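You operate a simulated robot arm through the tools that you are given. There is no shell and no other tool.

The job below is to be done with a simulated robot arm. You get a single attempt, and the scene is never put back.

## Task
Brush the dust off the cooler mat with the green brush.
Fine: cooler knob off before the door opens. Then put the brush back, shut the door and turn the knob on again. Where these are worked on the way, their far stop is far enough and under half their travel is too little: cooler knob. What is to be rubbed or washed off counts as gone when no trace of it is left.

It is judged by the outcome, as a careful person would: the job done as asked, and still so three seconds after it is handed in. It fails if anything else is knocked over, pushed out of place, dropped, spilled or broken.

## Robot
A 6-joint arm with a fingered hand, fixed in place. Base frame: the origin is at the foot of the arm, x ahead of it, y to its left, z up. Units: cm, degrees, N and s.
It reaches about 134.6 cm from its shoulder. Its first joint turns from -149.0 to 149.0 degrees. Payload 3.5 kg.
The tool frame sits at the grasp point between the pads (the TCP): z along the fingers, y along the line on which they close. The tips reach 2.6 cm beyond it. Largest opening 13.2 cm; the body of the gripper starts 7.3 cm behind the TCP. The gripper is a hand of 4 fingers: y runs from the thumb to the fingers, the wrist lies at [0, 0, -23.4] in the tool frame.
Orientation is that of the tool frame in the base frame, as a unit quaternion [x, y, z, w]. With the fingers straight down and closing along the base's y, the tool's x points along the base's -x, its y along +y and its z along -z.

## Interface
- The arm moves only by the tool play_rows. Its argument "moves" is a list of rows, each a list of 6 numbers: the turn, a rotation vector about the tool's x, y, z in degrees, then the shift along the tool's x, y, z in m. In form: [[wx, wy, wz, x, y, z], ...]. A call has 1 to 20 rows; each row shifts and turns the commanded pose from where the row before left it, along the tool's axes as they then stand. Rows are played at 5 a second. More than 5 cm and 8.6 degrees between two rows, and nothing of the call is played. Where a pose cannot be reached the arm comes as near as it can. A force on the tool above 90 N (or 10 N above the force at the start of the call, whichever is more), or a blocked arm, ends the call early, and 0.2 s more pass. In this call time passes only in rows, and 0.2 s behind the last. The reply holds the time, the measured pose of the TCP, the force on the tool along the base axes, the opening and the grip force, in the units named above and with some noise, with the torque about the TCP (base axes, N m) and any sound that the robot's microphone picked up, and new pictures: "pictures" is both (left out), scene, wrist or none.
- Cameras (640 x 400 px; columns grow to the right, rows downward): "scene" is fixed at [5.39, -50.21, 107.27]; the picture's right is [0.46, -0.89, 0.00], its down [-0.33, -0.17, -0.93] and it looks along [0.82, 0.43, -0.38] (base axes); focal length 331 px, centre (320, 200). "wrist" rides on the gripper at [6.8, 0.2, -9.7] in the tool frame; the picture's right is [-0.03, 1.00, 0.00], its down [-0.82, -0.02, -0.58] and it looks along [-0.58, -0.01, 0.82] (tool axes); focal length 270 px, centre (320, 200). There is no depth. A picture from a camera that has moved, and an enlarged one, comes with that camera's place and axes in the base frame and with its lens. The place of the scene camera against the robot may be out by one fixed shift of up to 1.2 cm in any direction.
- move_column(by): slides the trunk up (or, below 0, down) by that many cm; the arm rides with it, the base frame stays. It gives what a move gives, with no picture.
- curl_fingers(finger1, finger2, finger3, thumb_bend): sets how far each is bent, from 0 (flat) to 1 (curled in); at 0.3 the hand is open as for a grip, at 0.7 the pads meet at the TCP. One left out holds its place. A second passes; each finger stops where it meets its share of the squeeze, and holds until it gets a number again. It is the only way to open and close the hand. It gives what a move gives, with no picture; readings hold the bend of each and the force on the fingers (four entries, about 0 where the hand has none), thumb and palm.
- zoom(camera, box): a new picture of the part [left, top, right, bottom] of that camera's present view, enlarged. It takes no simulated time.
- close_job(): hands the job in; it is judged then, once.

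Places have to be worked out from the pictures, the camera data and where the tool is seen. Open the gripper and draw the arm clear of the work before you hand the job in, unless the task says otherwise.

The tools are called as name(argument=value, ...) on one line, values as JSON. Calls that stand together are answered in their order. play_rows: Moves the arm, as the interface text tells. Its arguments: {"type":"object","properties":{"moves":{"type":"array","items":{"type":"array","items":{"type":"number"}}},"pictures":{"type":"string","enum":["both","scene","wrist","none"]}},"required":["moves"]} The other tools are called the same way: move_column (by) slides the trunk up or down; curl_fingers (finger1, finger2, finger3, thumb_bend) moves the fingers one by one; zoom (camera, box) takes an enlarged picture of a part of a camera's view; close_job () hands the job in.

At the start:

```text
clock: 0.0
eef_pos: [71.48, -37.39, 98.83]
tcp_rot: [0.0, 1.0, 0.0, 0.0]
wrist_force: [-0.1, -0.4, 1.3]
ft_torque: [-0.01, 0.04, 0.02]
grip_width: 13.19
grip_force: 0.0
shape: jaw
bend: [0.3, 0.3, 0.3, 0.3]
finger forces: [0.0, 0.0, 0.0, 0.0, 0.0, 0.0]
trunk travel left (down, up): [-88.7, 8.3]
```

scene: 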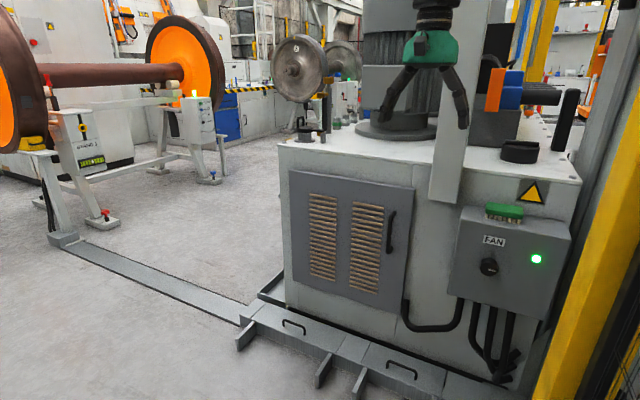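
wrist: 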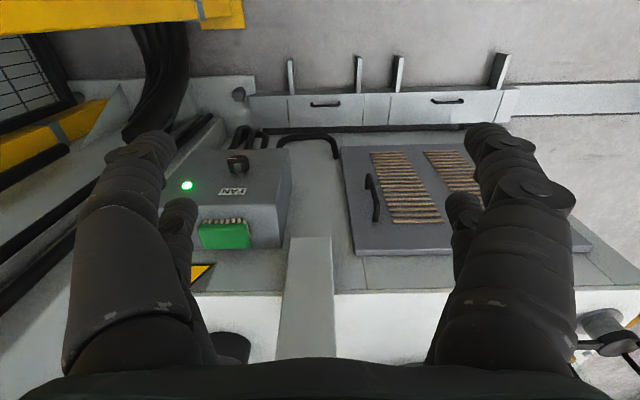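

The scene shows a cabinet with a louvred door, a FAN box with knob, green lamp, and a green brush on top of the box. I zoom in on these first.

zoom(camera="scene", box=[430, 170, 590, 320])

zoom(camera="scene", box=[270, 130, 450, 340])

zoom(camera="wrist", box=[160, 110, 480, 310])

```text
2.67 times, centred on (510, 245) of scene
camera zoom: at [5.39, -50.21, 107.27], right [0.46, -0.89, 0.0], down [-0.33, -0.17, -0.93], along [0.82, 0.43, -0.38], focal length 883 px, centre (-187, 80)
```

zoom: 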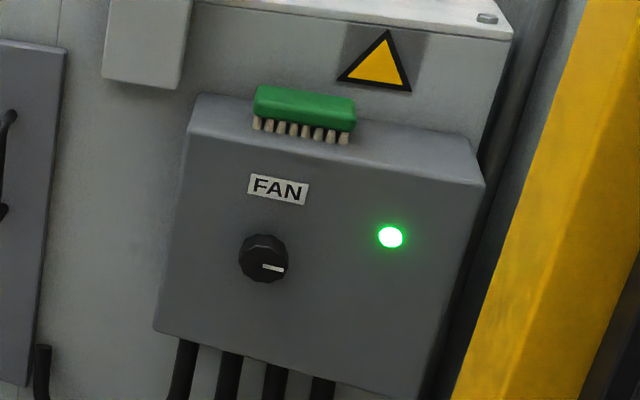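

```text
1.90 times, centred on (360, 235) of scene
camera zoom: at [5.39, -50.21, 107.27], right [0.46, -0.89, 0.0], down [-0.33, -0.17, -0.93], along [0.82, 0.43, -0.38], focal length 631 px, centre (244, 133)
```

zoom: 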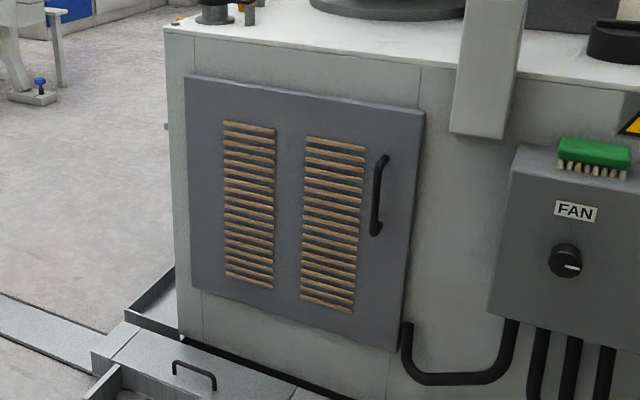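

```text
2.00 times, centred on (320, 210) of wrist
camera zoom: at [64.72, -37.23, 108.44], right [0.03, 1.0, 0.0], down [0.82, -0.02, 0.58], along [0.58, -0.01, -0.82], focal length 541 px, centre (320, 180)
```

zoom: 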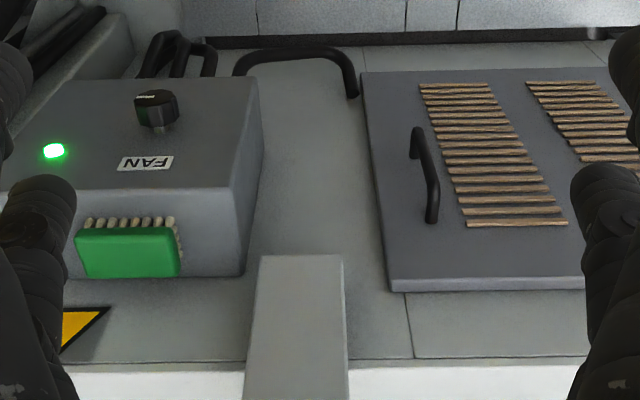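

Rough triangulation: knob about [89, -54.5, 59], brush top about [97, -55, 73], door handle about [100, -26, 50..62], door spans y -32..14 and z 22..72 with hinge on the +y side. I tilt the hand so the fingers point forward (+x).

play_rows(moves=[[0, -8.1818, 0, 0, 0, 0], [0, -8.1818, 0, 0, 0, 0], [0, -8.1818, 0, 0, 0, 0], [0, -8.1818, 0, 0, 0, 0], [0, -8.1818, 0, 0, 0, 0], [0, -8.1818, 0, 0, 0, 0], [0, -8.1818, 0, 0, 0, 0], [0, -8.1818, 0, 0, 0, 0], [0, -8.1818, 0, 0, 0, 0], [0, -8.1818, 0, 0, 0, 0], [0, -8.1818, 0, 0, 0, 0], [0, 0, 0, 0, 0, 0]])

```text
clock: 2.6
eef_pos: [71.82, -36.96, 120.69]
tcp_rot: [0.024, 0.729, 0.015, 0.684]
wrist_force: [0.0, -0.2, 0.1]
ft_torque: [-0.02, -0.03, 0.04]
grip_width: 13.17
grip_force: 0.1
shape: jaw
bend: [0.3, 0.3, 0.3, 0.3]
finger forces: [0.1, 0.1, 0.1, 0.1, 0.0, 0.1]
out of reach, approached as far as the arm can: row 2, 3, 4, 5, 6, 7, 8, 9, 10, 11
trunk travel left (down, up): [-88.7, 8.3]
camera wrist: at [61.75, -36.27, 114.45], right [0.01, 1.0, 0.08], down [-0.53, -0.06, 0.85], along [0.85, -0.05, 0.52], focal length 270 px, centre (320, 200)
```

scene: 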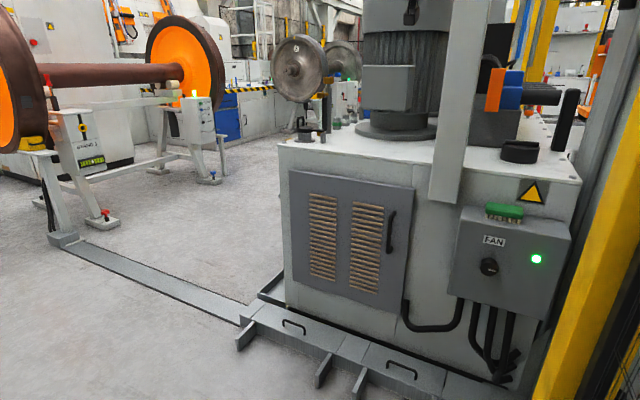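
wrist: 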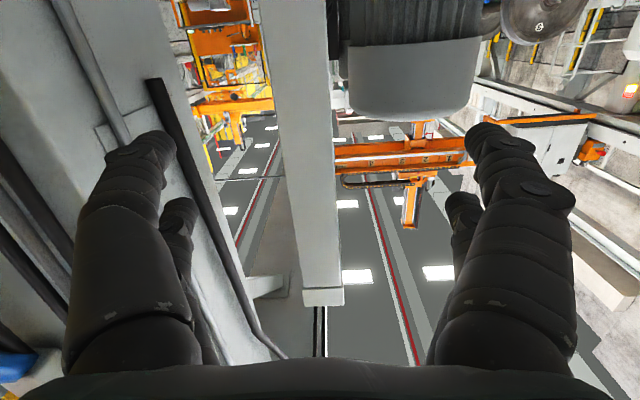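

The horizontal pose was out of reach because the shoulder is too high, so the arm rose to z≈121. I slide the trunk down; the space in front of the cabinet at x<75 is free.

move_column(by=-55)

play_rows(moves=[[0, 0, 0, 0, 0, 0]])

```text
refused: -55 is not a number from -40 to 40
```

```text
clock: 3.0
eef_pos: [71.9, -36.94, 120.71]
tcp_rot: [0.022, 0.729, 0.016, 0.684]
wrist_force: [0.0, -0.5, -0.6]
ft_torque: [0.0, 0.01, -0.02]
grip_width: 13.18
grip_force: 0.0
shape: jaw
bend: [0.3, 0.3, 0.3, 0.3]
finger forces: [0.1, 0.1, 0.0, 0.1, 0.0, 0.1]
trunk travel left (down, up): [-88.7, 8.3]
camera wrist: at [61.75, -36.27, 114.44], right [0.01, 1.0, 0.08], down [-0.52, -0.06, 0.85], along [0.85, -0.05, 0.52], focal length 270 px, centre (320, 200)
```

scene: 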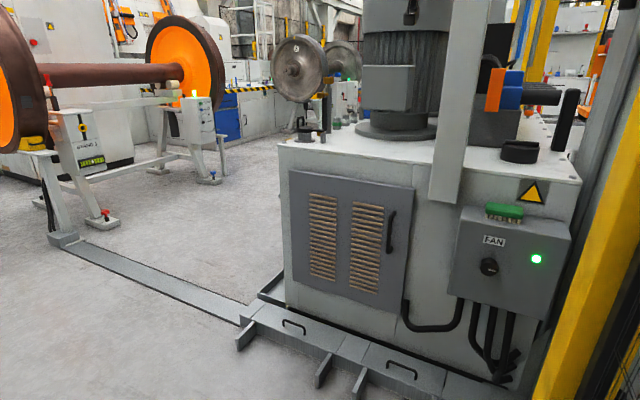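
wrist: 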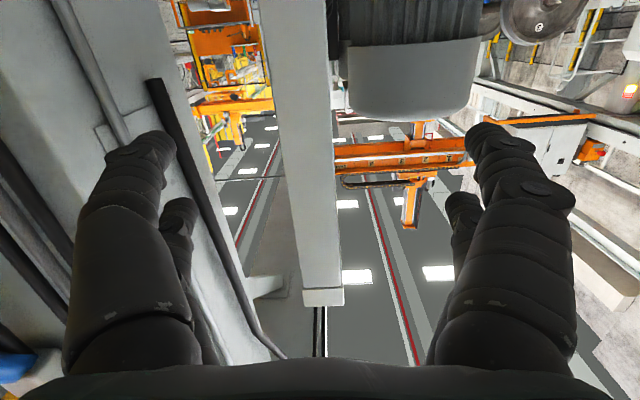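

The trunk move is limited to 40 cm per call; the commanded pose seems to have settled at the measured one. I lower by 40 then by 12.

move_column(by=-40)

move_column(by=-12)

play_rows(moves=[[0, 0, 0, 0, 0, 0]])

```text
clock: 6.8
eef_pos: [71.68, -37.01, 80.74]
tcp_rot: [0.022, 0.729, 0.016, 0.684]
wrist_force: [0.4, -1.2, 0.4]
ft_torque: [0.0, -0.01, -0.01]
grip_width: 13.2
grip_force: 0.1
shape: jaw
bend: [0.3, 0.3, 0.3, 0.3]
finger forces: [0.1, 0.1, 0.1, 0.0, 0.0, 0.1]
trunk travel left (down, up): [-48.7, 48.3]
```

```text
clock: 8.3
eef_pos: [71.9, -36.99, 68.67]
tcp_rot: [0.022, 0.729, 0.016, 0.684]
wrist_force: [0.3, 0.2, -1.0]
ft_torque: [0.0, 0.01, -0.01]
grip_width: 13.18
grip_force: 0.1
shape: jaw
bend: [0.3, 0.3, 0.3, 0.3]
finger forces: [0.1, 0.0, 0.1, 0.0, 0.1, 0.0]
trunk travel left (down, up): [-36.7, 60.3]
```

```text
clock: 8.7
eef_pos: [71.81, -36.88, 68.71]
tcp_rot: [0.023, 0.729, 0.015, 0.683]
wrist_force: [-0.2, 0.1, -0.3]
ft_torque: [0.0, 0.02, 0.0]
grip_width: 13.22
grip_force: 0.0
shape: jaw
bend: [0.3, 0.3, 0.3, 0.3]
finger forces: [0.0, 0.0, 0.0, 0.0, 0.0, 0.1]
trunk travel left (down, up): [-36.7, 60.3]
camera wrist: at [61.75, -36.27, 62.44], right [0.01, 1.0, 0.08], down [-0.52, -0.06, 0.85], along [0.85, -0.05, 0.52], focal length 270 px, centre (320, 200)
```

scene: 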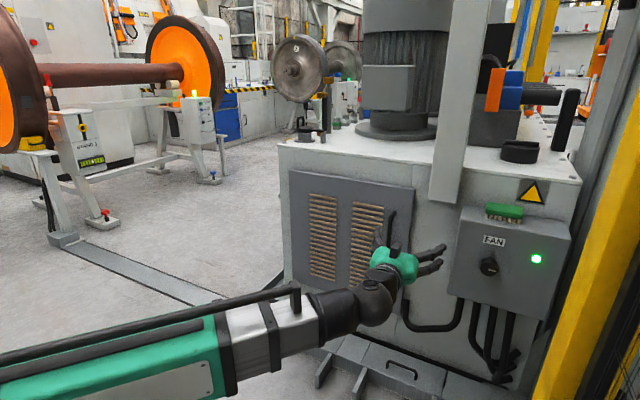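
wrist: 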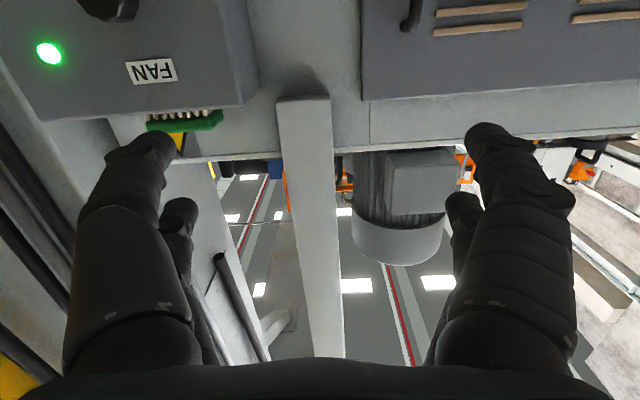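

The hand now points forward at z≈69, and the knob is up-left in the wrist view. I square the orientation and move in front of the knob (about [74, -54.5, 59]).

play_rows(moves=[[-0.55, -3.7, -3.0, 0, 0, 0], [0, 0, 0, 0.019, -0.0352, 0], [0, 0, 0, 0.019, -0.0352, 0], [0, 0, 0, 0.019, -0.0352, 0], [0, 0, 0, 0.019, -0.0352, 0], [0, 0, 0, 0.019, -0.0352, 0], [0, 0, 0, 0, 0, 0]])

```text
clock: 10.3
eef_pos: [71.0, -53.86, 68.33]
tcp_rot: [0.029, 0.733, 0.02, 0.679]
wrist_force: [1.1, 0.5, -0.4]
ft_torque: [-0.01, 0.01, 0.0]
grip_width: 13.2
grip_force: 0.0
shape: jaw
bend: [0.3, 0.3, 0.3, 0.3]
finger forces: [0.0, 0.0, 0.1, 0.0, 0.0, 0.0]
out of reach, approached as far as the arm can: row 1, 2, 3, 4, 5, 6
trunk travel left (down, up): [-36.7, 60.3]
camera wrist: at [60.88, -53.07, 62.28], right [0.02, 1.0, 0.09], down [-0.51, -0.07, 0.85], along [0.86, -0.06, 0.51], focal length 270 px, centre (320, 200)
```

scene: 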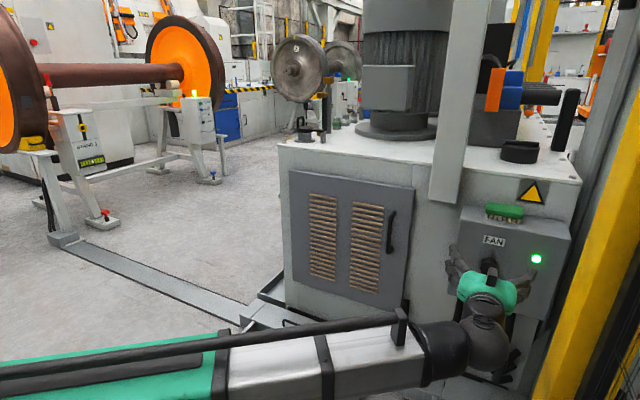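
wrist: 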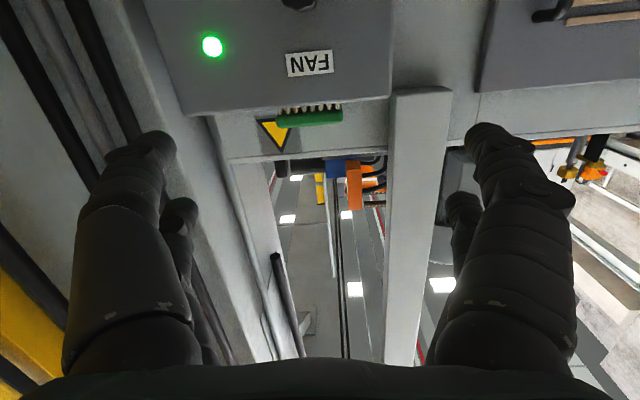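

The arm again cannot get lower while level; the shoulder needs to go lower still. I slide the trunk down 18 more.

move_column(by=-18)

play_rows(moves=[[-1.0, -4.3, -3.0, 0, 0, 0], [0, 0, 0, 0, 0, 0]])

```text
clock: 12.3
eef_pos: [71.06, -53.86, 50.3]
tcp_rot: [0.029, 0.733, 0.019, 0.679]
wrist_force: [-0.6, -0.9, -0.1]
ft_torque: [0.01, 0.01, -0.01]
grip_width: 13.2
grip_force: 0.1
shape: jaw
bend: [0.3, 0.3, 0.3, 0.3]
finger forces: [0.0, 0.1, 0.0, 0.1, 0.1, 0.0]
trunk travel left (down, up): [-18.7, 78.3]
```

```text
clock: 12.9
eef_pos: [70.98, -53.83, 50.25]
tcp_rot: [0.029, 0.733, 0.02, 0.679]
wrist_force: [-0.4, 0.5, 0.7]
ft_torque: [-0.01, 0.02, 0.0]
grip_width: 13.17
grip_force: 0.1
shape: jaw
bend: [0.3, 0.3, 0.3, 0.3]
finger forces: [0.0, 0.0, 0.0, 0.0, 0.0, 0.1]
out of reach, approached as far as the arm can: row 1
trunk travel left (down, up): [-18.7, 78.3]
camera wrist: at [60.89, -53.06, 44.28], right [0.02, 1.0, 0.09], down [-0.51, -0.07, 0.85], along [0.86, -0.06, 0.51], focal length 270 px, centre (320, 200)
```

scene: 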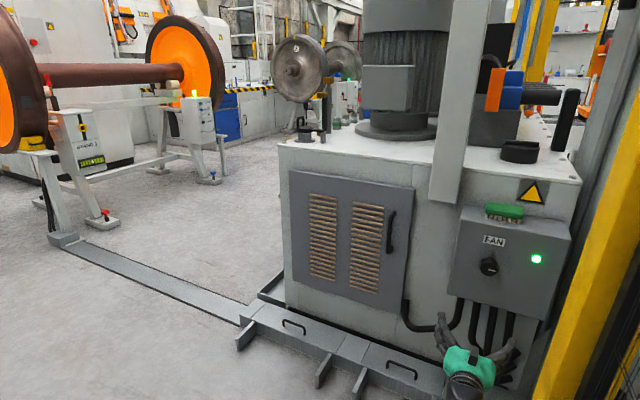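
wrist: 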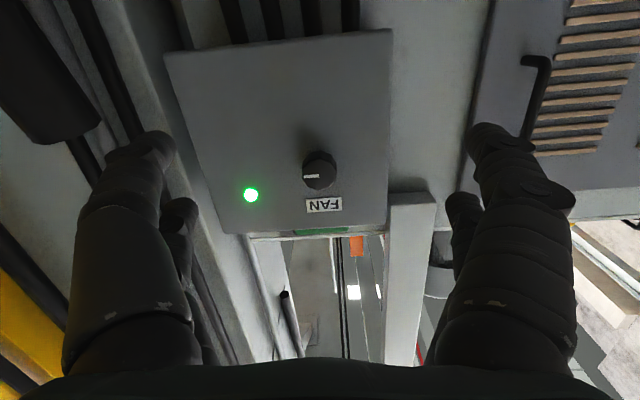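

Knob face now estimated at [90, -54.8, 57.5], its mark pointing toward -y (operator's right). I move up to its height and square up the hand.

play_rows(moves=[[0, 0, 0, -0.036, 0, 0], [0, 0, 0, -0.036, 0, 0], [-0.6, -4.4, -3.5, 0, 0, 0], [0, 0, 0, 0, 0, 0]])

```text
clock: 13.9
eef_pos: [71.03, -53.91, 50.46]
tcp_rot: [0.03, 0.733, 0.019, 0.679]
wrist_force: [0.0, 0.5, 0.3]
ft_torque: [-0.01, 0.01, 0.0]
grip_width: 13.2
grip_force: 0.1
shape: jaw
bend: [0.3, 0.3, 0.3, 0.3]
finger forces: [0.0, 0.0, 0.0, 0.1, 0.1, 0.1]
out of reach, approached as far as the arm can: row 1, 2, 3
trunk travel left (down, up): [-18.7, 78.3]
camera wrist: at [60.89, -53.06, 44.28], right [0.02, 1.0, 0.09], down [-0.51, -0.07, 0.85], along [0.86, -0.06, 0.51], focal length 270 px, centre (320, 200)
```

scene: 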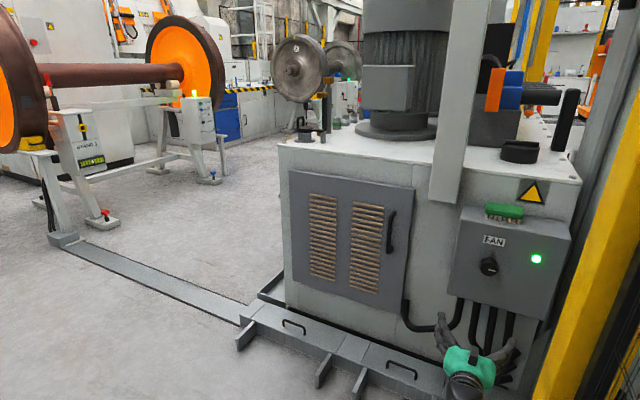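
wrist: 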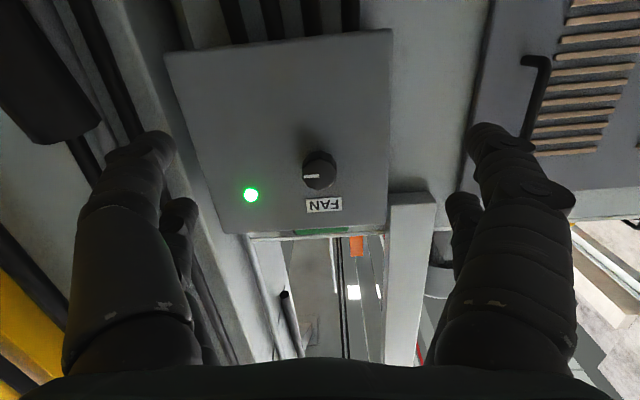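

The arm did not move at all, which suggests a joint limit with the wrist this close to the column. I test moving forward along tool z, which is free up to about x=85.

play_rows(moves=[[0, 0, 0, 0, 0, 0.03], [0, 0, 0, 0, 0, 0.03], [0, 0, 0, 0, 0, 0.03], [0, 0, 0, 0, 0, 0.0]], pictures="none")

play_rows(moves=[[0, 0, 0, -0.03, 0, 0.0], [0, 0, 0, -0.03, 0, 0.0], [0, 0, 0, 0, 0, 0.0]], pictures="scene")

```text
clock: 14.9
eef_pos: [79.94, -53.91, 50.34]
tcp_rot: [0.028, 0.734, 0.02, 0.678]
wrist_force: [-0.2, 0.2, -0.1]
ft_torque: [-0.01, 0.01, -0.01]
grip_width: 13.2
grip_force: 0.0
shape: jaw
bend: [0.3, 0.3, 0.3, 0.3]
finger forces: [0.0, 0.0, 0.1, 0.0, 0.1, 0.1]
out of reach, approached as far as the arm can: row 1, 2
trunk travel left (down, up): [-18.7, 78.3]
```

```text
clock: 15.7
eef_pos: [79.97, -53.9, 50.44]
tcp_rot: [0.03, 0.732, 0.018, 0.68]
wrist_force: [0.3, -0.5, 0.8]
ft_torque: [0.01, 0.01, 0.04]
grip_width: 13.21
grip_force: 0.1
shape: jaw
bend: [0.3, 0.3, 0.3, 0.3]
finger forces: [0.1, 0.0, 0.1, 0.0, 0.1, 0.1]
out of reach, approached as far as the arm can: row 1, 2
trunk travel left (down, up): [-18.7, 78.3]
```

scene: 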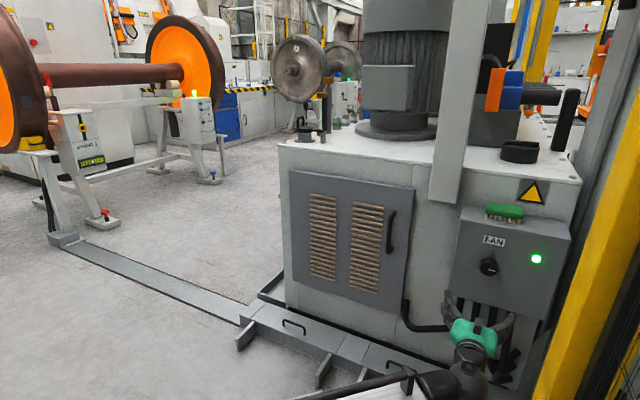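

Forward works but vertical does not: the arm is a horizontal linkage whose height comes only from the trunk (plus wrist tilt). I level the hand by pivoting about the wrist, then use the trunk for height.

play_rows(moves=[[-0.6, -4.4, -3.5, -0.018, 0, 0], [0, 0, 0, 0, 0, 0]], pictures="none")

move_column(by=5.3)

play_rows(moves=[[0, 0, 0, 0, -0.01, 0]])

```text
clock: 16.3
eef_pos: [80.37, -53.82, 50.77]
tcp_rot: [0.03, 0.728, 0.021, 0.684]
wrist_force: [-0.1, -0.5, -0.2]
ft_torque: [0.01, -0.01, -0.01]
grip_width: 13.16
grip_force: 0.0
shape: jaw
bend: [0.3, 0.3, 0.3, 0.3]
finger forces: [0.1, 0.1, 0.1, 0.0, 0.1, 0.0]
out of reach, approached as far as the arm can: row 1
trunk travel left (down, up): [-18.7, 78.3]
```

```text
clock: 17.3
eef_pos: [80.31, -53.78, 56.06]
tcp_rot: [0.029, 0.728, 0.02, 0.685]
wrist_force: [0.5, 0.4, -1.0]
ft_torque: [0.0, 0.01, -0.01]
grip_width: 13.17
grip_force: 0.1
shape: jaw
bend: [0.3, 0.3, 0.3, 0.3]
finger forces: [0.0, 0.0, 0.1, 0.0, 0.1, 0.0]
trunk travel left (down, up): [-24.0, 73.0]
```

```text
clock: 17.7
eef_pos: [80.4, -54.71, 56.07]
tcp_rot: [0.031, 0.728, 0.02, 0.684]
wrist_force: [-0.1, 0.7, 0.0]
ft_torque: [-0.03, -0.04, 0.04]
grip_width: 13.18
grip_force: 0.0
shape: jaw
bend: [0.3, 0.3, 0.3, 0.3]
finger forces: [0.0, 0.0, 0.0, 0.1, 0.1, 0.0]
trunk travel left (down, up): [-24.0, 73.0]
camera wrist: at [70.31, -53.93, 49.77], right [0.02, 1.0, 0.1], down [-0.53, -0.07, 0.85], along [0.85, -0.06, 0.52], focal length 270 px, centre (320, 200)
```

scene: 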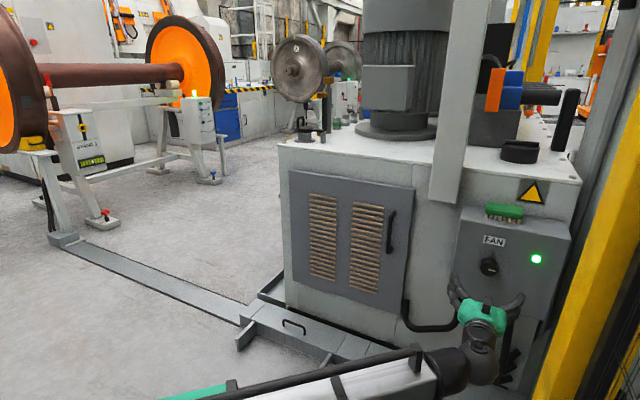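
wrist: 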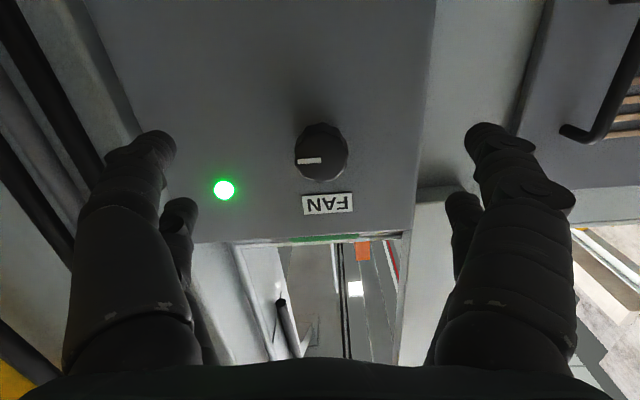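

Knob face refined to [89.8, -54.9, 57.8], box front at x≈93.4, so the knob sticks out ~3.6 cm. I raise 1.7 cm, then advance to x≈87 to look.

move_column(by=1.7)

play_rows(moves=[[0, 0, 0, 0, 0, 0.03], [0, 0, 0, 0, 0, 0.03], [0, 0, 0, 0, 0, 0]])

```text
clock: 18.3
eef_pos: [80.3, -54.71, 57.77]
tcp_rot: [0.029, 0.728, 0.021, 0.684]
wrist_force: [-0.4, 0.2, 0.7]
ft_torque: [-0.01, 0.01, 0.02]
grip_width: 13.16
grip_force: 0.0
shape: jaw
bend: [0.3, 0.3, 0.3, 0.3]
finger forces: [0.0, 0.0, 0.1, 0.1, 0.1, 0.0]
trunk travel left (down, up): [-25.7, 71.3]
```

```text
clock: 19.1
eef_pos: [86.05, -54.7, 57.61]
tcp_rot: [0.029, 0.729, 0.021, 0.683]
wrist_force: [0.1, 0.3, 0.0]
ft_torque: [-0.02, -0.01, 0.0]
grip_width: 13.17
grip_force: 0.2
shape: jaw
bend: [0.3, 0.3, 0.3, 0.3]
finger forces: [0.1, 0.1, 0.0, 0.0, 0.0, 0.0]
out of reach, approached as far as the arm can: row 2
trunk travel left (down, up): [-25.7, 71.3]
camera wrist: at [76.03, -53.92, 51.43], right [0.02, 1.0, 0.1], down [-0.52, -0.07, 0.85], along [0.85, -0.06, 0.52], focal length 270 px, centre (320, 200)
```

scene: 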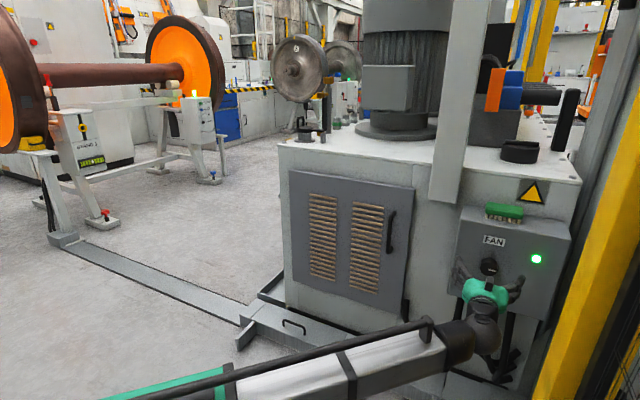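
wrist: 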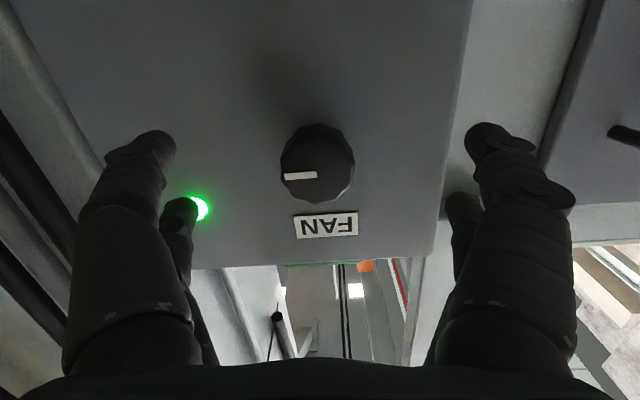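

The knob is centred in front of the TCP. I narrow the opening a bit (bend 0.45) so the fingers stay clear of the lamp, then check.

curl_fingers(finger1=0.45, finger2=0.45, finger3=0.45, thumb_bend=0.45)

play_rows(moves=[[0, 0, 0, 0, -0.001, 0.01], [0, 0, 0, 0, 0, 0.01], [0, 0, 0, 0, 0, 0]])

```text
clock: 20.1
eef_pos: [86.14, -54.75, 57.73]
tcp_rot: [0.03, 0.73, 0.021, 0.683]
wrist_force: [0.0, 0.4, -0.3]
ft_torque: [-0.05, 0.01, 0.04]
grip_width: 8.35
grip_force: 0.0
shape: fingers
bend: [0.45, 0.45, 0.45, 0.45]
finger forces: [0.0, 0.1, 0.1, 0.0, 0.0, 0.0]
trunk travel left (down, up): [-25.7, 71.3]
```

```text
clock: 20.9
eef_pos: [88.17, -54.79, 57.64]
tcp_rot: [0.029, 0.729, 0.02, 0.684]
wrist_force: [0.3, 0.6, 0.0]
ft_torque: [-0.02, -0.03, 0.01]
grip_width: 8.35
grip_force: 0.1
shape: fingers
bend: [0.45, 0.45, 0.45, 0.45]
finger forces: [0.0, 0.0, 0.1, 0.0, 0.1, 0.0]
trunk travel left (down, up): [-25.7, 71.3]
camera wrist: at [78.16, -54.03, 51.43], right [0.02, 1.0, 0.1], down [-0.52, -0.07, 0.85], along [0.85, -0.06, 0.52], focal length 270 px, centre (320, 200)
```

scene: 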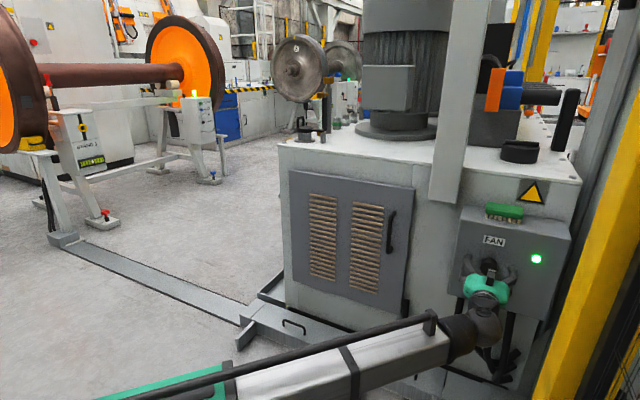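
wrist: 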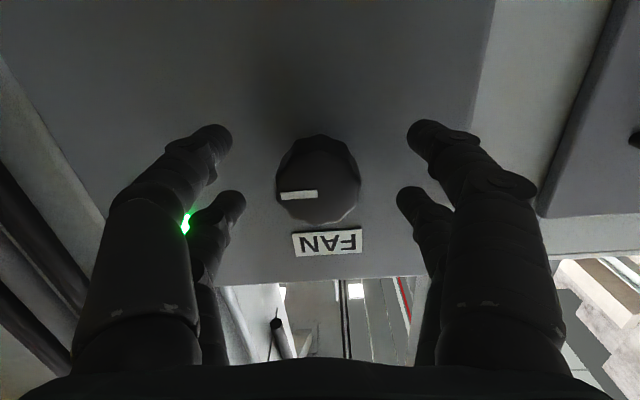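

Knob sits between the fingers and remains centred. I advance another 1.6 cm and close on it.

play_rows(moves=[[0, 0, 0, 0, 0, 0.008], [0, 0, 0, 0, 0, 0.008], [0, 0, 0, 0, 0, 0]], pictures="none")

curl_fingers(finger1=0.66, finger2=0.66, finger3=0.66, thumb_bend=0.66)

zoom(camera="wrist", box=[160, 80, 480, 280])

```text
clock: 21.7
eef_pos: [89.79, -54.93, 57.64]
tcp_rot: [0.029, 0.729, 0.021, 0.683]
wrist_force: [-0.4, 0.5, 0.2]
ft_torque: [-0.01, 0.02, 0.01]
grip_width: 8.34
grip_force: 0.1
shape: fingers
bend: [0.45, 0.45, 0.45, 0.45]
finger forces: [0.0, 0.0, 0.0, 0.1, 0.1, 0.0]
trunk travel left (down, up): [-25.7, 71.3]
```

```text
clock: 22.7
eef_pos: [89.8, -54.98, 57.59]
tcp_rot: [0.028, 0.729, 0.021, 0.683]
wrist_force: [3.2, 0.5, 1.9]
ft_torque: [0.0, 0.03, 0.0]
grip_width: 1.56
grip_force: 4.6
shape: fingers
bend: [0.65, 0.61, 0.61, 0.66]
finger forces: [0.4, 3.8, 4.0, 0.1, 0.6, 0.0]
trunk travel left (down, up): [-25.7, 71.3]
```

```text
2.00 times, centred on (320, 180) of wrist
camera zoom: at [79.75, -54.12, 51.43], right [0.02, 1.0, 0.1], down [-0.52, -0.07, 0.85], along [0.85, -0.06, 0.52], focal length 541 px, centre (320, 240)
```

zoom: 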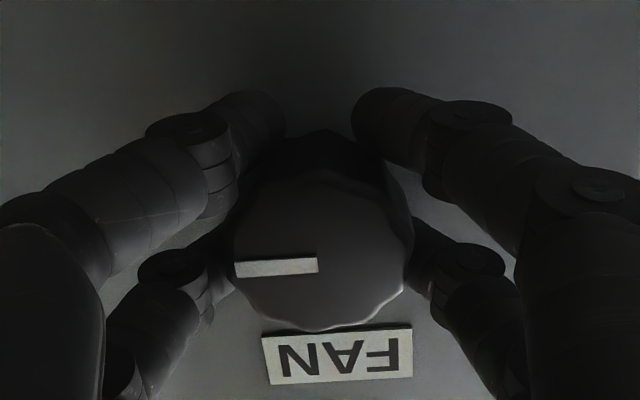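

The upper finger pair touches the knob while the lower pair passes below it, so the hand is ~0.45 cm low. I open slightly, raise the trunk 0.45, and regrip.

curl_fingers(finger1=0.52, finger2=0.52, finger3=0.52, thumb_bend=0.52)

move_column(by=0.5)

curl_fingers(finger1=0.66, finger2=0.66, finger3=0.66, thumb_bend=0.66)

zoom(camera="wrist", box=[160, 80, 480, 280])

```text
clock: 23.7
eef_pos: [89.72, -54.92, 57.6]
tcp_rot: [0.031, 0.729, 0.019, 0.683]
wrist_force: [0.1, 0.1, -0.3]
ft_torque: [-0.01, 0.01, 0.02]
grip_width: 5.87
grip_force: 0.0
shape: fingers
bend: [0.52, 0.52, 0.52, 0.52]
finger forces: [0.0, 0.1, 0.0, 0.1, 0.0, 0.1]
trunk travel left (down, up): [-25.7, 71.3]
```

```text
clock: 24.2
eef_pos: [89.92, -54.81, 58.11]
tcp_rot: [0.029, 0.729, 0.021, 0.683]
wrist_force: [1.0, 0.4, -0.4]
ft_torque: [0.02, 0.02, 0.01]
grip_width: 5.83
grip_force: 0.1
shape: fingers
bend: [0.52, 0.52, 0.52, 0.52]
finger forces: [0.0, 0.0, 0.1, 0.0, 0.1, 0.0]
trunk travel left (down, up): [-26.2, 70.8]
```

```text
clock: 25.2
eef_pos: [89.87, -54.95, 58.14]
tcp_rot: [0.029, 0.729, 0.021, 0.683]
wrist_force: [2.2, -1.5, 0.6]
ft_torque: [-0.06, 0.0, -0.05]
grip_width: 2.44
grip_force: 5.3
shape: fingers
bend: [0.63, 0.63, 0.62, 0.64]
finger forces: [2.1, 2.2, 3.0, 0.1, 3.2, 0.1]
trunk travel left (down, up): [-26.2, 70.8]
```

```text
2.00 times, centred on (320, 180) of wrist
camera zoom: at [79.75, -54.14, 51.92], right [0.02, 1.0, 0.1], down [-0.52, -0.07, 0.85], along [0.85, -0.06, 0.52], focal length 541 px, centre (320, 240)
```

zoom: 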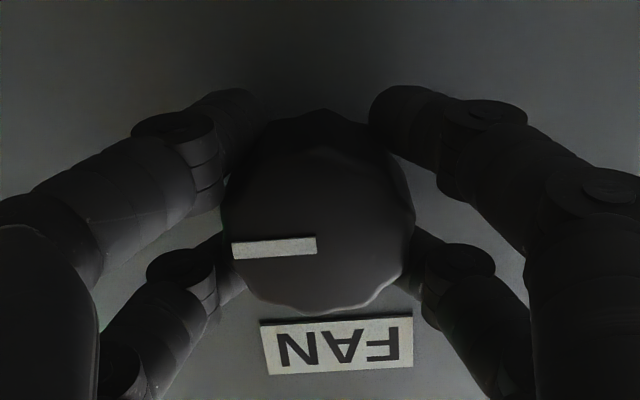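

All four digits hold the knob with balanced forces. I try turning it counter-clockwise (operator's view) 16° and read the torque.

play_rows(moves=[[0, 0, -5, 0, 0, 0], [0, 0, -5, 0, 0, 0], [0, 0, -6, 0, 0, 0], [0, 0, 0, 0, 0, 0]])

zoom(camera="wrist", box=[160, 80, 480, 280])

```text
clock: 26.2
eef_pos: [90.18, -54.45, 56.9]
tcp_rot: [0.001, 0.749, -0.014, 0.662]
wrist_force: [-9.2, -6.0, 12.8]
ft_torque: [-0.17, -0.55, -0.31]
grip_width: 1.37
grip_force: 13.8
shape: fingers
bend: [0.66, 0.64, 0.61, 0.66]
finger forces: [0.1, 4.7, 23.7, 0.1, 0.1, 0.0]
out of reach, approached as far as the arm can: row 1, 2, 3
trunk travel left (down, up): [-26.2, 70.8]
camera wrist: at [79.74, -54.08, 51.26], right [0.02, 1.0, 0.01], down [-0.47, 0.01, 0.88], along [0.88, -0.02, 0.47], focal length 270 px, centre (320, 200)
```

scene: 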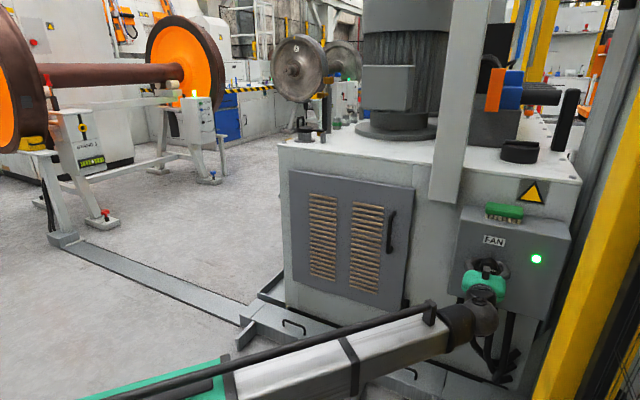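
wrist: 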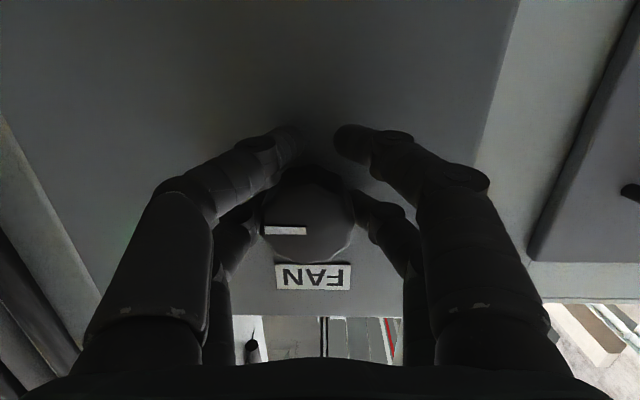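

```text
2.00 times, centred on (320, 180) of wrist
camera zoom: at [79.74, -54.08, 51.26], right [0.02, 1.0, 0.01], down [-0.47, 0.01, 0.88], along [0.88, -0.02, 0.47], focal length 541 px, centre (320, 240)
```

zoom: 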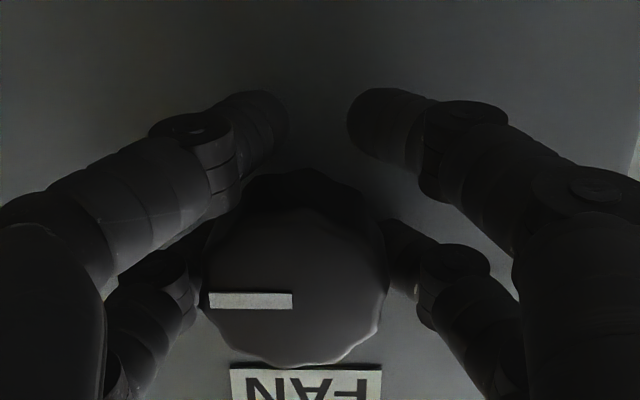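

The roll only came to about 5° and the hand pitched instead; the knob mark has not moved. I release, back off, and test how the wrist can roll in free space.

curl_fingers(finger1=0.45, finger2=0.45, finger3=0.45, thumb_bend=0.45)

play_rows(moves=[[0, 0, 0, 0, 0, -0.02], [0, 0, 0, 0, 0, -0.03], [0, 0, 0, 0, 0, -0.03], [0, 0, 0, 0, 0, 0]])

play_rows(moves=[[0, 0, -8, 0, 0, 0], [0, 0, -8, 0, 0, 0], [0, 0, -8, 0, 0, 0], [0, 0, 0, 0, 0, 0]], pictures="scene")

```text
clock: 27.2
eef_pos: [90.11, -54.4, 56.76]
tcp_rot: [0.001, 0.75, -0.013, 0.661]
wrist_force: [-38.1, 2.1, -11.2]
ft_torque: [-0.13, -0.42, -0.13]
grip_width: 8.21
grip_force: 19.2
shape: fingers
bend: [0.45, 0.67, 0.6, 0.45]
finger forces: [0.1, 18.1, 20.1, 0.0, 0.1, 0.1]
trunk travel left (down, up): [-26.2, 70.8]
```

```text
clock: 28.2
eef_pos: [82.56, -53.83, 56.53]
tcp_rot: [0.004, 0.753, -0.01, 0.658]
wrist_force: [0.0, 0.9, 0.7]
ft_torque: [-0.01, -0.01, -0.02]
grip_width: 8.27
grip_force: 0.1
shape: fingers
bend: [0.45, 0.45, 0.45, 0.45]
finger forces: [0.0, 0.0, 0.1, 0.0, 0.0, 0.0]
out of reach, approached as far as the arm can: row 1, 2, 3
trunk travel left (down, up): [-26.2, 70.8]
camera wrist: at [72.02, -53.48, 51.01], right [0.02, 1.0, 0.01], down [-0.46, 0.0, 0.89], along [0.89, -0.03, 0.46], focal length 270 px, centre (320, 200)
```

scene: 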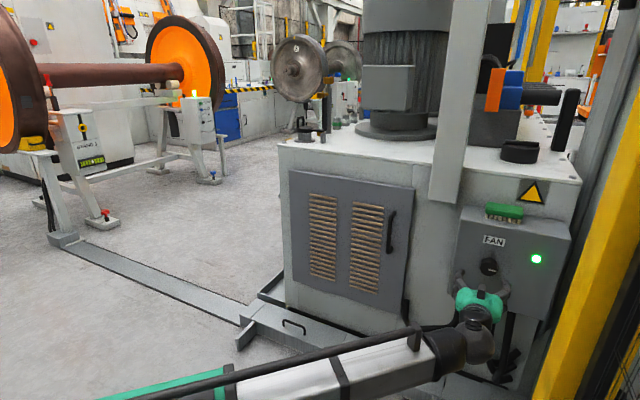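
wrist: 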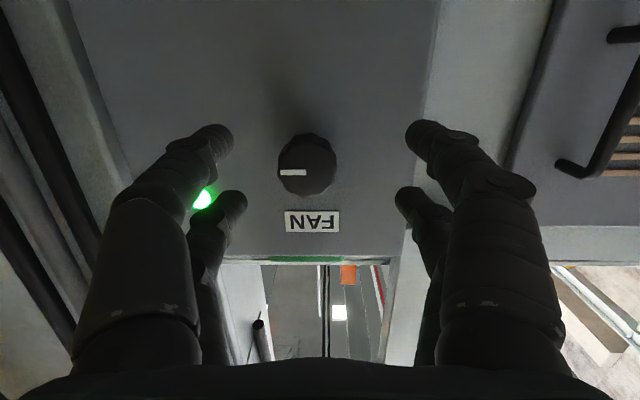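

```text
clock: 29.2
eef_pos: [85.05, -51.32, 53.81]
tcp_rot: [-0.048, 0.79, -0.083, 0.605]
wrist_force: [0.4, 0.1, 0.1]
ft_torque: [-0.01, 0.03, 0.01]
grip_width: 8.26
grip_force: 0.0
shape: fingers
bend: [0.45, 0.45, 0.45, 0.45]
finger forces: [0.0, 0.0, 0.0, 0.0, 0.0, 0.0]
out of reach, approached as far as the arm can: row 1, 2, 3
trunk travel left (down, up): [-26.2, 70.8]
```

scene: 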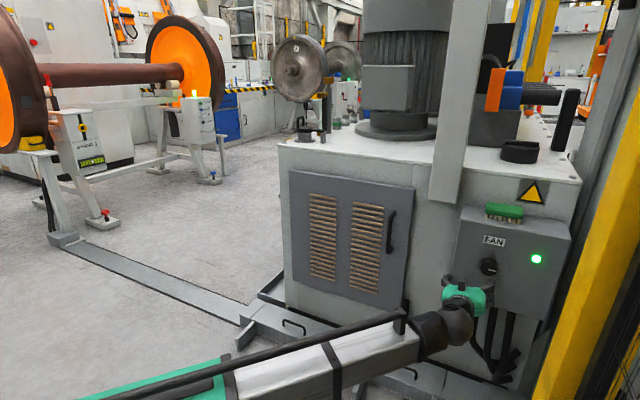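

Roll in the negative direction seems to be at a joint limit. I test rolling in the positive direction in this free space.

play_rows(moves=[[0, 0, 8, 0, 0, -0.01], [0, 0, 8, 0, 0, -0.01], [0, 0, 8, 0, 0, -0.01], [0, 0, 8, 0, 0, -0.01], [0, 0, 8, 0, 0, -0.01], [0, 0, 8, 0, 0, -0.01], [0, 0, 0, 0, 0, 0]], pictures="scene")

```text
clock: 30.9
eef_pos: [79.26, -50.87, 53.89]
tcp_rot: [0.278, 0.741, 0.172, 0.587]
wrist_force: [0.1, -0.1, 0.3]
ft_torque: [-0.02, -0.01, 0.02]
grip_width: 8.22
grip_force: 0.1
shape: fingers
bend: [0.45, 0.45, 0.45, 0.45]
finger forces: [0.1, 0.0, 0.0, 0.0, 0.0, 0.0]
out of reach, approached as far as the arm can: row 2, 4, 5, 6
trunk travel left (down, up): [-26.2, 70.8]
```

scene: 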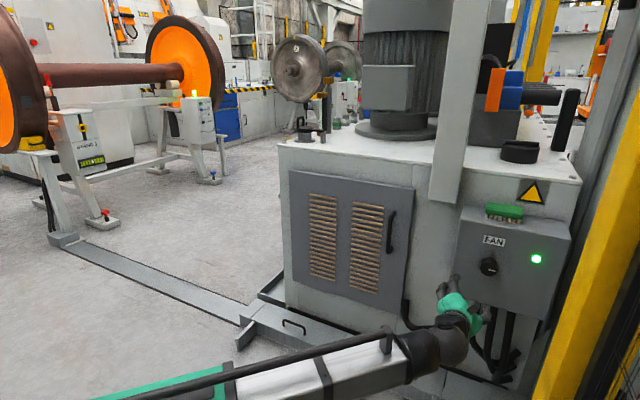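

Positive roll is free. I level the hand (pivoting around the wrist), fix the yaw, and roll on so that the finger line is vertical (roll +90), which leaves room to turn the knob either way.

play_rows(moves=[[-4.48, -5.74, 0.52, -0.0224, 0.0168, -0.0073], [-4.48, -5.74, 0.52, -0.0236, 0.0181, -0.0038], [-3.23, 2.52, 0, 0, 0, 0], [0, 0, 7.6, 0, 0, 0], [0, 0, 7.6, 0, 0, 0], [0, 0, 7.6, 0, 0, 0], [0, 0, 7.6, 0, 0, 0], [0, 0, 7.6, 0, 0, 0], [0, 0, 7.6, 0, 0, 0], [0, 0, 7.6, 0, 0, 0], [0, 0, 0, 0, 0, 0]])

```text
clock: 33.2
eef_pos: [79.27, -50.96, 59.52]
tcp_rot: [0.505, 0.496, 0.504, 0.494]
wrist_force: [-1.5, -0.2, 0.1]
ft_torque: [-0.01, 0.01, 0.01]
grip_width: 8.25
grip_force: 0.0
shape: fingers
bend: [0.45, 0.45, 0.45, 0.45]
finger forces: [0.0, 0.1, 0.1, 0.0, 0.0, 0.0]
trunk travel left (down, up): [-26.2, 70.8]
camera wrist: at [69.49, -43.97, 59.91], right [0.0, -0.05, 1.0], down [-0.58, -0.82, -0.04], along [0.82, -0.58, -0.03], focal length 270 px, centre (320, 200)
```

scene: 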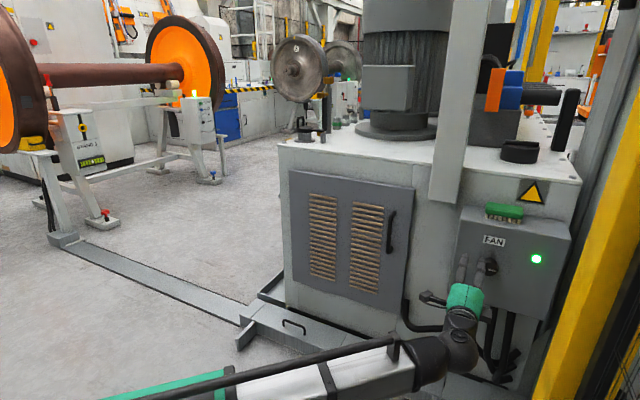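
wrist: 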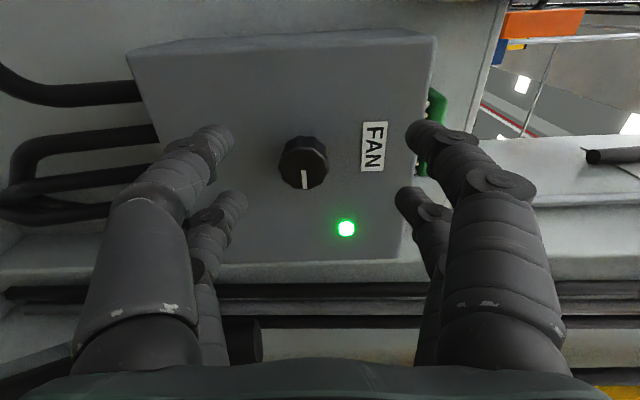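

The hand is now exactly level with finger line vertical, no reach issues. Knob is at about [89.8, -54.8, 57.9]; I align, lower 1.6 and advance.

play_rows(moves=[[0, 0, 0, -0.0385, 0, 0], [0, 0, 0, 0, 0, 0]], pictures="none")

move_column(by=-1.6)

play_rows(moves=[[0, 0, 0, 0, 0, 0.03], [0, 0, 0, 0, 0, 0.03], [0, 0, 0, 0, 0, 0.02], [0, 0, 0, 0, 0, 0]], pictures="wrist")

```text
clock: 33.9
eef_pos: [79.19, -54.5, 59.6]
tcp_rot: [0.505, 0.497, 0.504, 0.495]
wrist_force: [-0.5, -0.8, -0.5]
ft_torque: [0.01, -0.05, 0.0]
grip_width: 8.25
grip_force: 0.0
shape: fingers
bend: [0.45, 0.45, 0.45, 0.45]
finger forces: [0.0, 0.0, 0.0, 0.0, 0.0, 0.0]
trunk travel left (down, up): [-26.2, 70.8]
```

```text
clock: 34.5
eef_pos: [79.07, -54.57, 57.99]
tcp_rot: [0.505, 0.496, 0.504, 0.495]
wrist_force: [-0.2, 0.1, 0.2]
ft_torque: [-0.03, -0.01, -0.03]
grip_width: 8.24
grip_force: 0.0
shape: fingers
bend: [0.45, 0.45, 0.45, 0.45]
finger forces: [0.0, 0.0, 0.1, 0.0, 0.0, 0.0]
trunk travel left (down, up): [-24.6, 72.4]
```

```text
clock: 35.5
eef_pos: [87.22, -54.42, 58.07]
tcp_rot: [0.505, 0.497, 0.504, 0.494]
wrist_force: [-0.4, 0.1, -0.5]
ft_torque: [0.0, -0.01, -0.01]
grip_width: 8.24
grip_force: 0.2
shape: fingers
bend: [0.45, 0.45, 0.45, 0.45]
finger forces: [0.0, 0.0, 0.1, 0.0, 0.0, 0.1]
trunk travel left (down, up): [-24.6, 72.4]
camera wrist: at [77.55, -47.68, 58.28], right [0.0, -0.04, 1.0], down [-0.58, -0.82, -0.03], along [0.82, -0.58, -0.03], focal length 270 px, centre (320, 200)
```

wrist: 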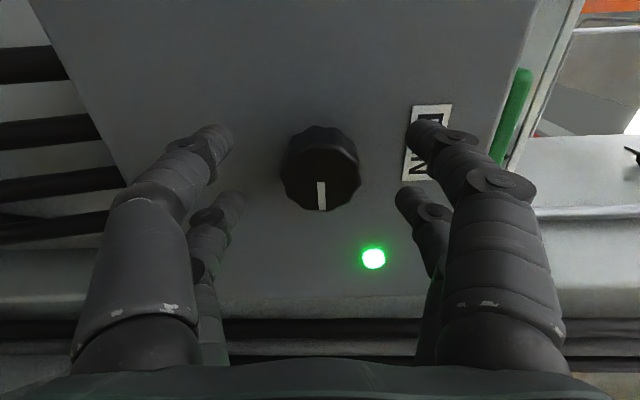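

The knob is centred between the finger pairs. I advance 2.5 cm and close.

play_rows(moves=[[0, 0, 0, -0.002, 0, 0.0125], [0, 0, 0, 0, 0, 0.0125], [0, 0, 0, 0, 0, 0]], pictures="none")

curl_fingers(finger1=0.66, finger2=0.66, finger3=0.66, thumb_bend=0.66)

zoom(camera="wrist", box=[160, 80, 480, 280])

```text
clock: 36.3
eef_pos: [89.7, -54.9, 57.93]
tcp_rot: [0.505, 0.496, 0.505, 0.494]
wrist_force: [-1.0, 0.3, 0.1]
ft_torque: [-0.01, 0.0, -0.01]
grip_width: 8.24
grip_force: 0.1
shape: fingers
bend: [0.45, 0.45, 0.45, 0.45]
finger forces: [0.0, 0.1, 0.1, 0.0, 0.0, 0.0]
trunk travel left (down, up): [-24.6, 72.4]
```

```text
clock: 37.3
eef_pos: [89.6, -54.79, 58.04]
tcp_rot: [0.505, 0.496, 0.505, 0.494]
wrist_force: [2.0, -0.5, -0.8]
ft_torque: [-0.01, 0.03, 0.0]
grip_width: 2.16
grip_force: 5.1
shape: fingers
bend: [0.63, 0.62, 0.62, 0.65]
finger forces: [1.9, 2.9, 2.8, 0.1, 2.2, 0.0]
trunk travel left (down, up): [-24.6, 72.4]
```

```text
2.00 times, centred on (320, 180) of wrist
camera zoom: at [79.99, -47.98, 58.28], right [0.0, -0.04, 1.0], down [-0.58, -0.82, -0.03], along [0.82, -0.58, -0.03], focal length 541 px, centre (320, 240)
```

zoom: 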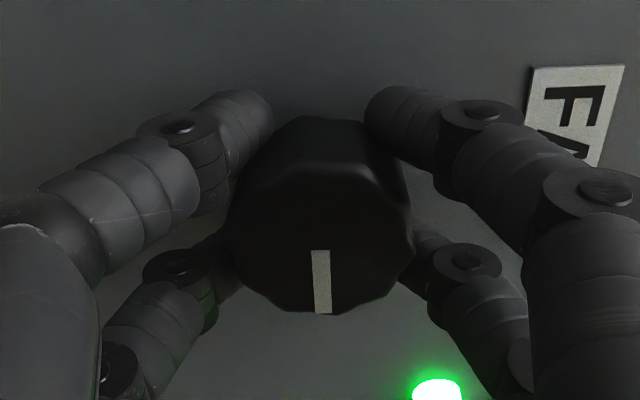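

Good four-digit grip. I turn 18° counter-clockwise (negative roll) and look.

play_rows(moves=[[0, 0, -6, 0, 0, 0], [0, 0, -6, 0, 0, 0], [0, 0, -6, 0, 0, 0], [0, 0, 0, 0, 0, 0]], pictures="wrist")

```text
clock: 38.3
eef_pos: [89.66, -54.87, 57.93]
tcp_rot: [0.421, 0.569, 0.42, 0.567]
wrist_force: [3.1, -3.3, -2.4]
ft_torque: [0.02, -0.01, -0.03]
grip_width: 2.13
grip_force: 5.7
shape: fingers
bend: [0.63, 0.62, 0.62, 0.65]
finger forces: [1.5, 3.8, 3.6, 0.1, 2.3, 0.1]
trunk travel left (down, up): [-24.6, 72.4]
camera wrist: at [79.96, -48.2, 56.12], right [0.0, 0.27, 0.96], down [-0.58, -0.79, 0.22], along [0.82, -0.56, 0.15], focal length 270 px, centre (320, 200)
```

wrist: 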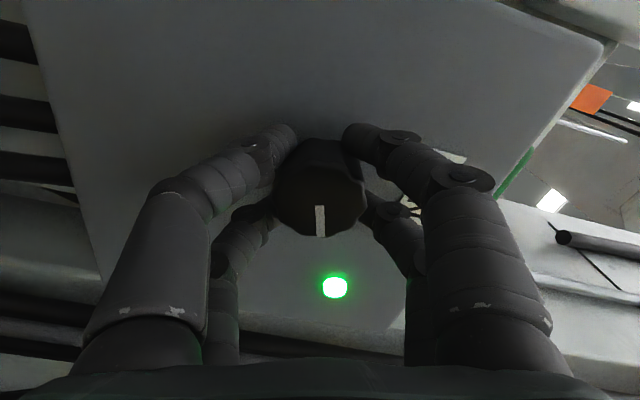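

The mark moved with the hand, so the knob turns counter-clockwise freely. I continue, watching for the stop and the lamp.

play_rows(moves=[[0, 0, -6, 0, 0, 0], [0, 0, -6, 0, 0, 0], [0, 0, -6, 0, 0, 0], [0, 0, -6, 0, 0, 0], [0, 0, -6, 0, 0, 0], [0, 0, 0, 0, 0, 0]], pictures="both")

```text
clock: 39.7
eef_pos: [89.55, -54.74, 57.92]
tcp_rot: [0.26, 0.659, 0.26, 0.656]
wrist_force: [6.8, -3.6, -0.9]
ft_torque: [0.02, 0.03, -0.09]
grip_width: 2.13
grip_force: 5.8
shape: fingers
bend: [0.64, 0.62, 0.61, 0.64]
finger forces: [1.3, 3.1, 3.8, 0.1, 3.1, 0.0]
trunk travel left (down, up): [-24.6, 72.4]
camera wrist: at [79.9, -49.99, 53.06], right [0.0, 0.71, 0.7], down [-0.57, -0.57, 0.58], along [0.82, -0.4, 0.41], focal length 270 px, centre (320, 200)
```

scene: 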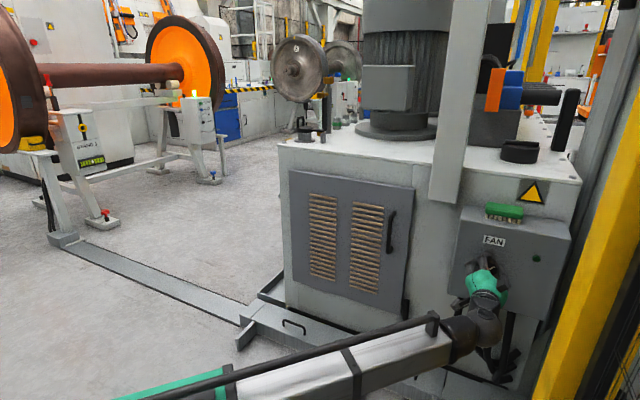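
wrist: 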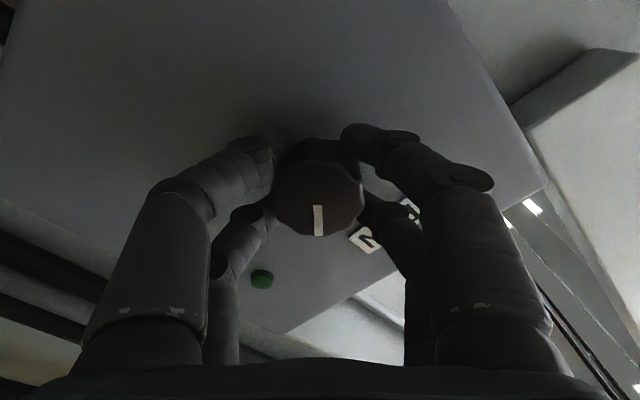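

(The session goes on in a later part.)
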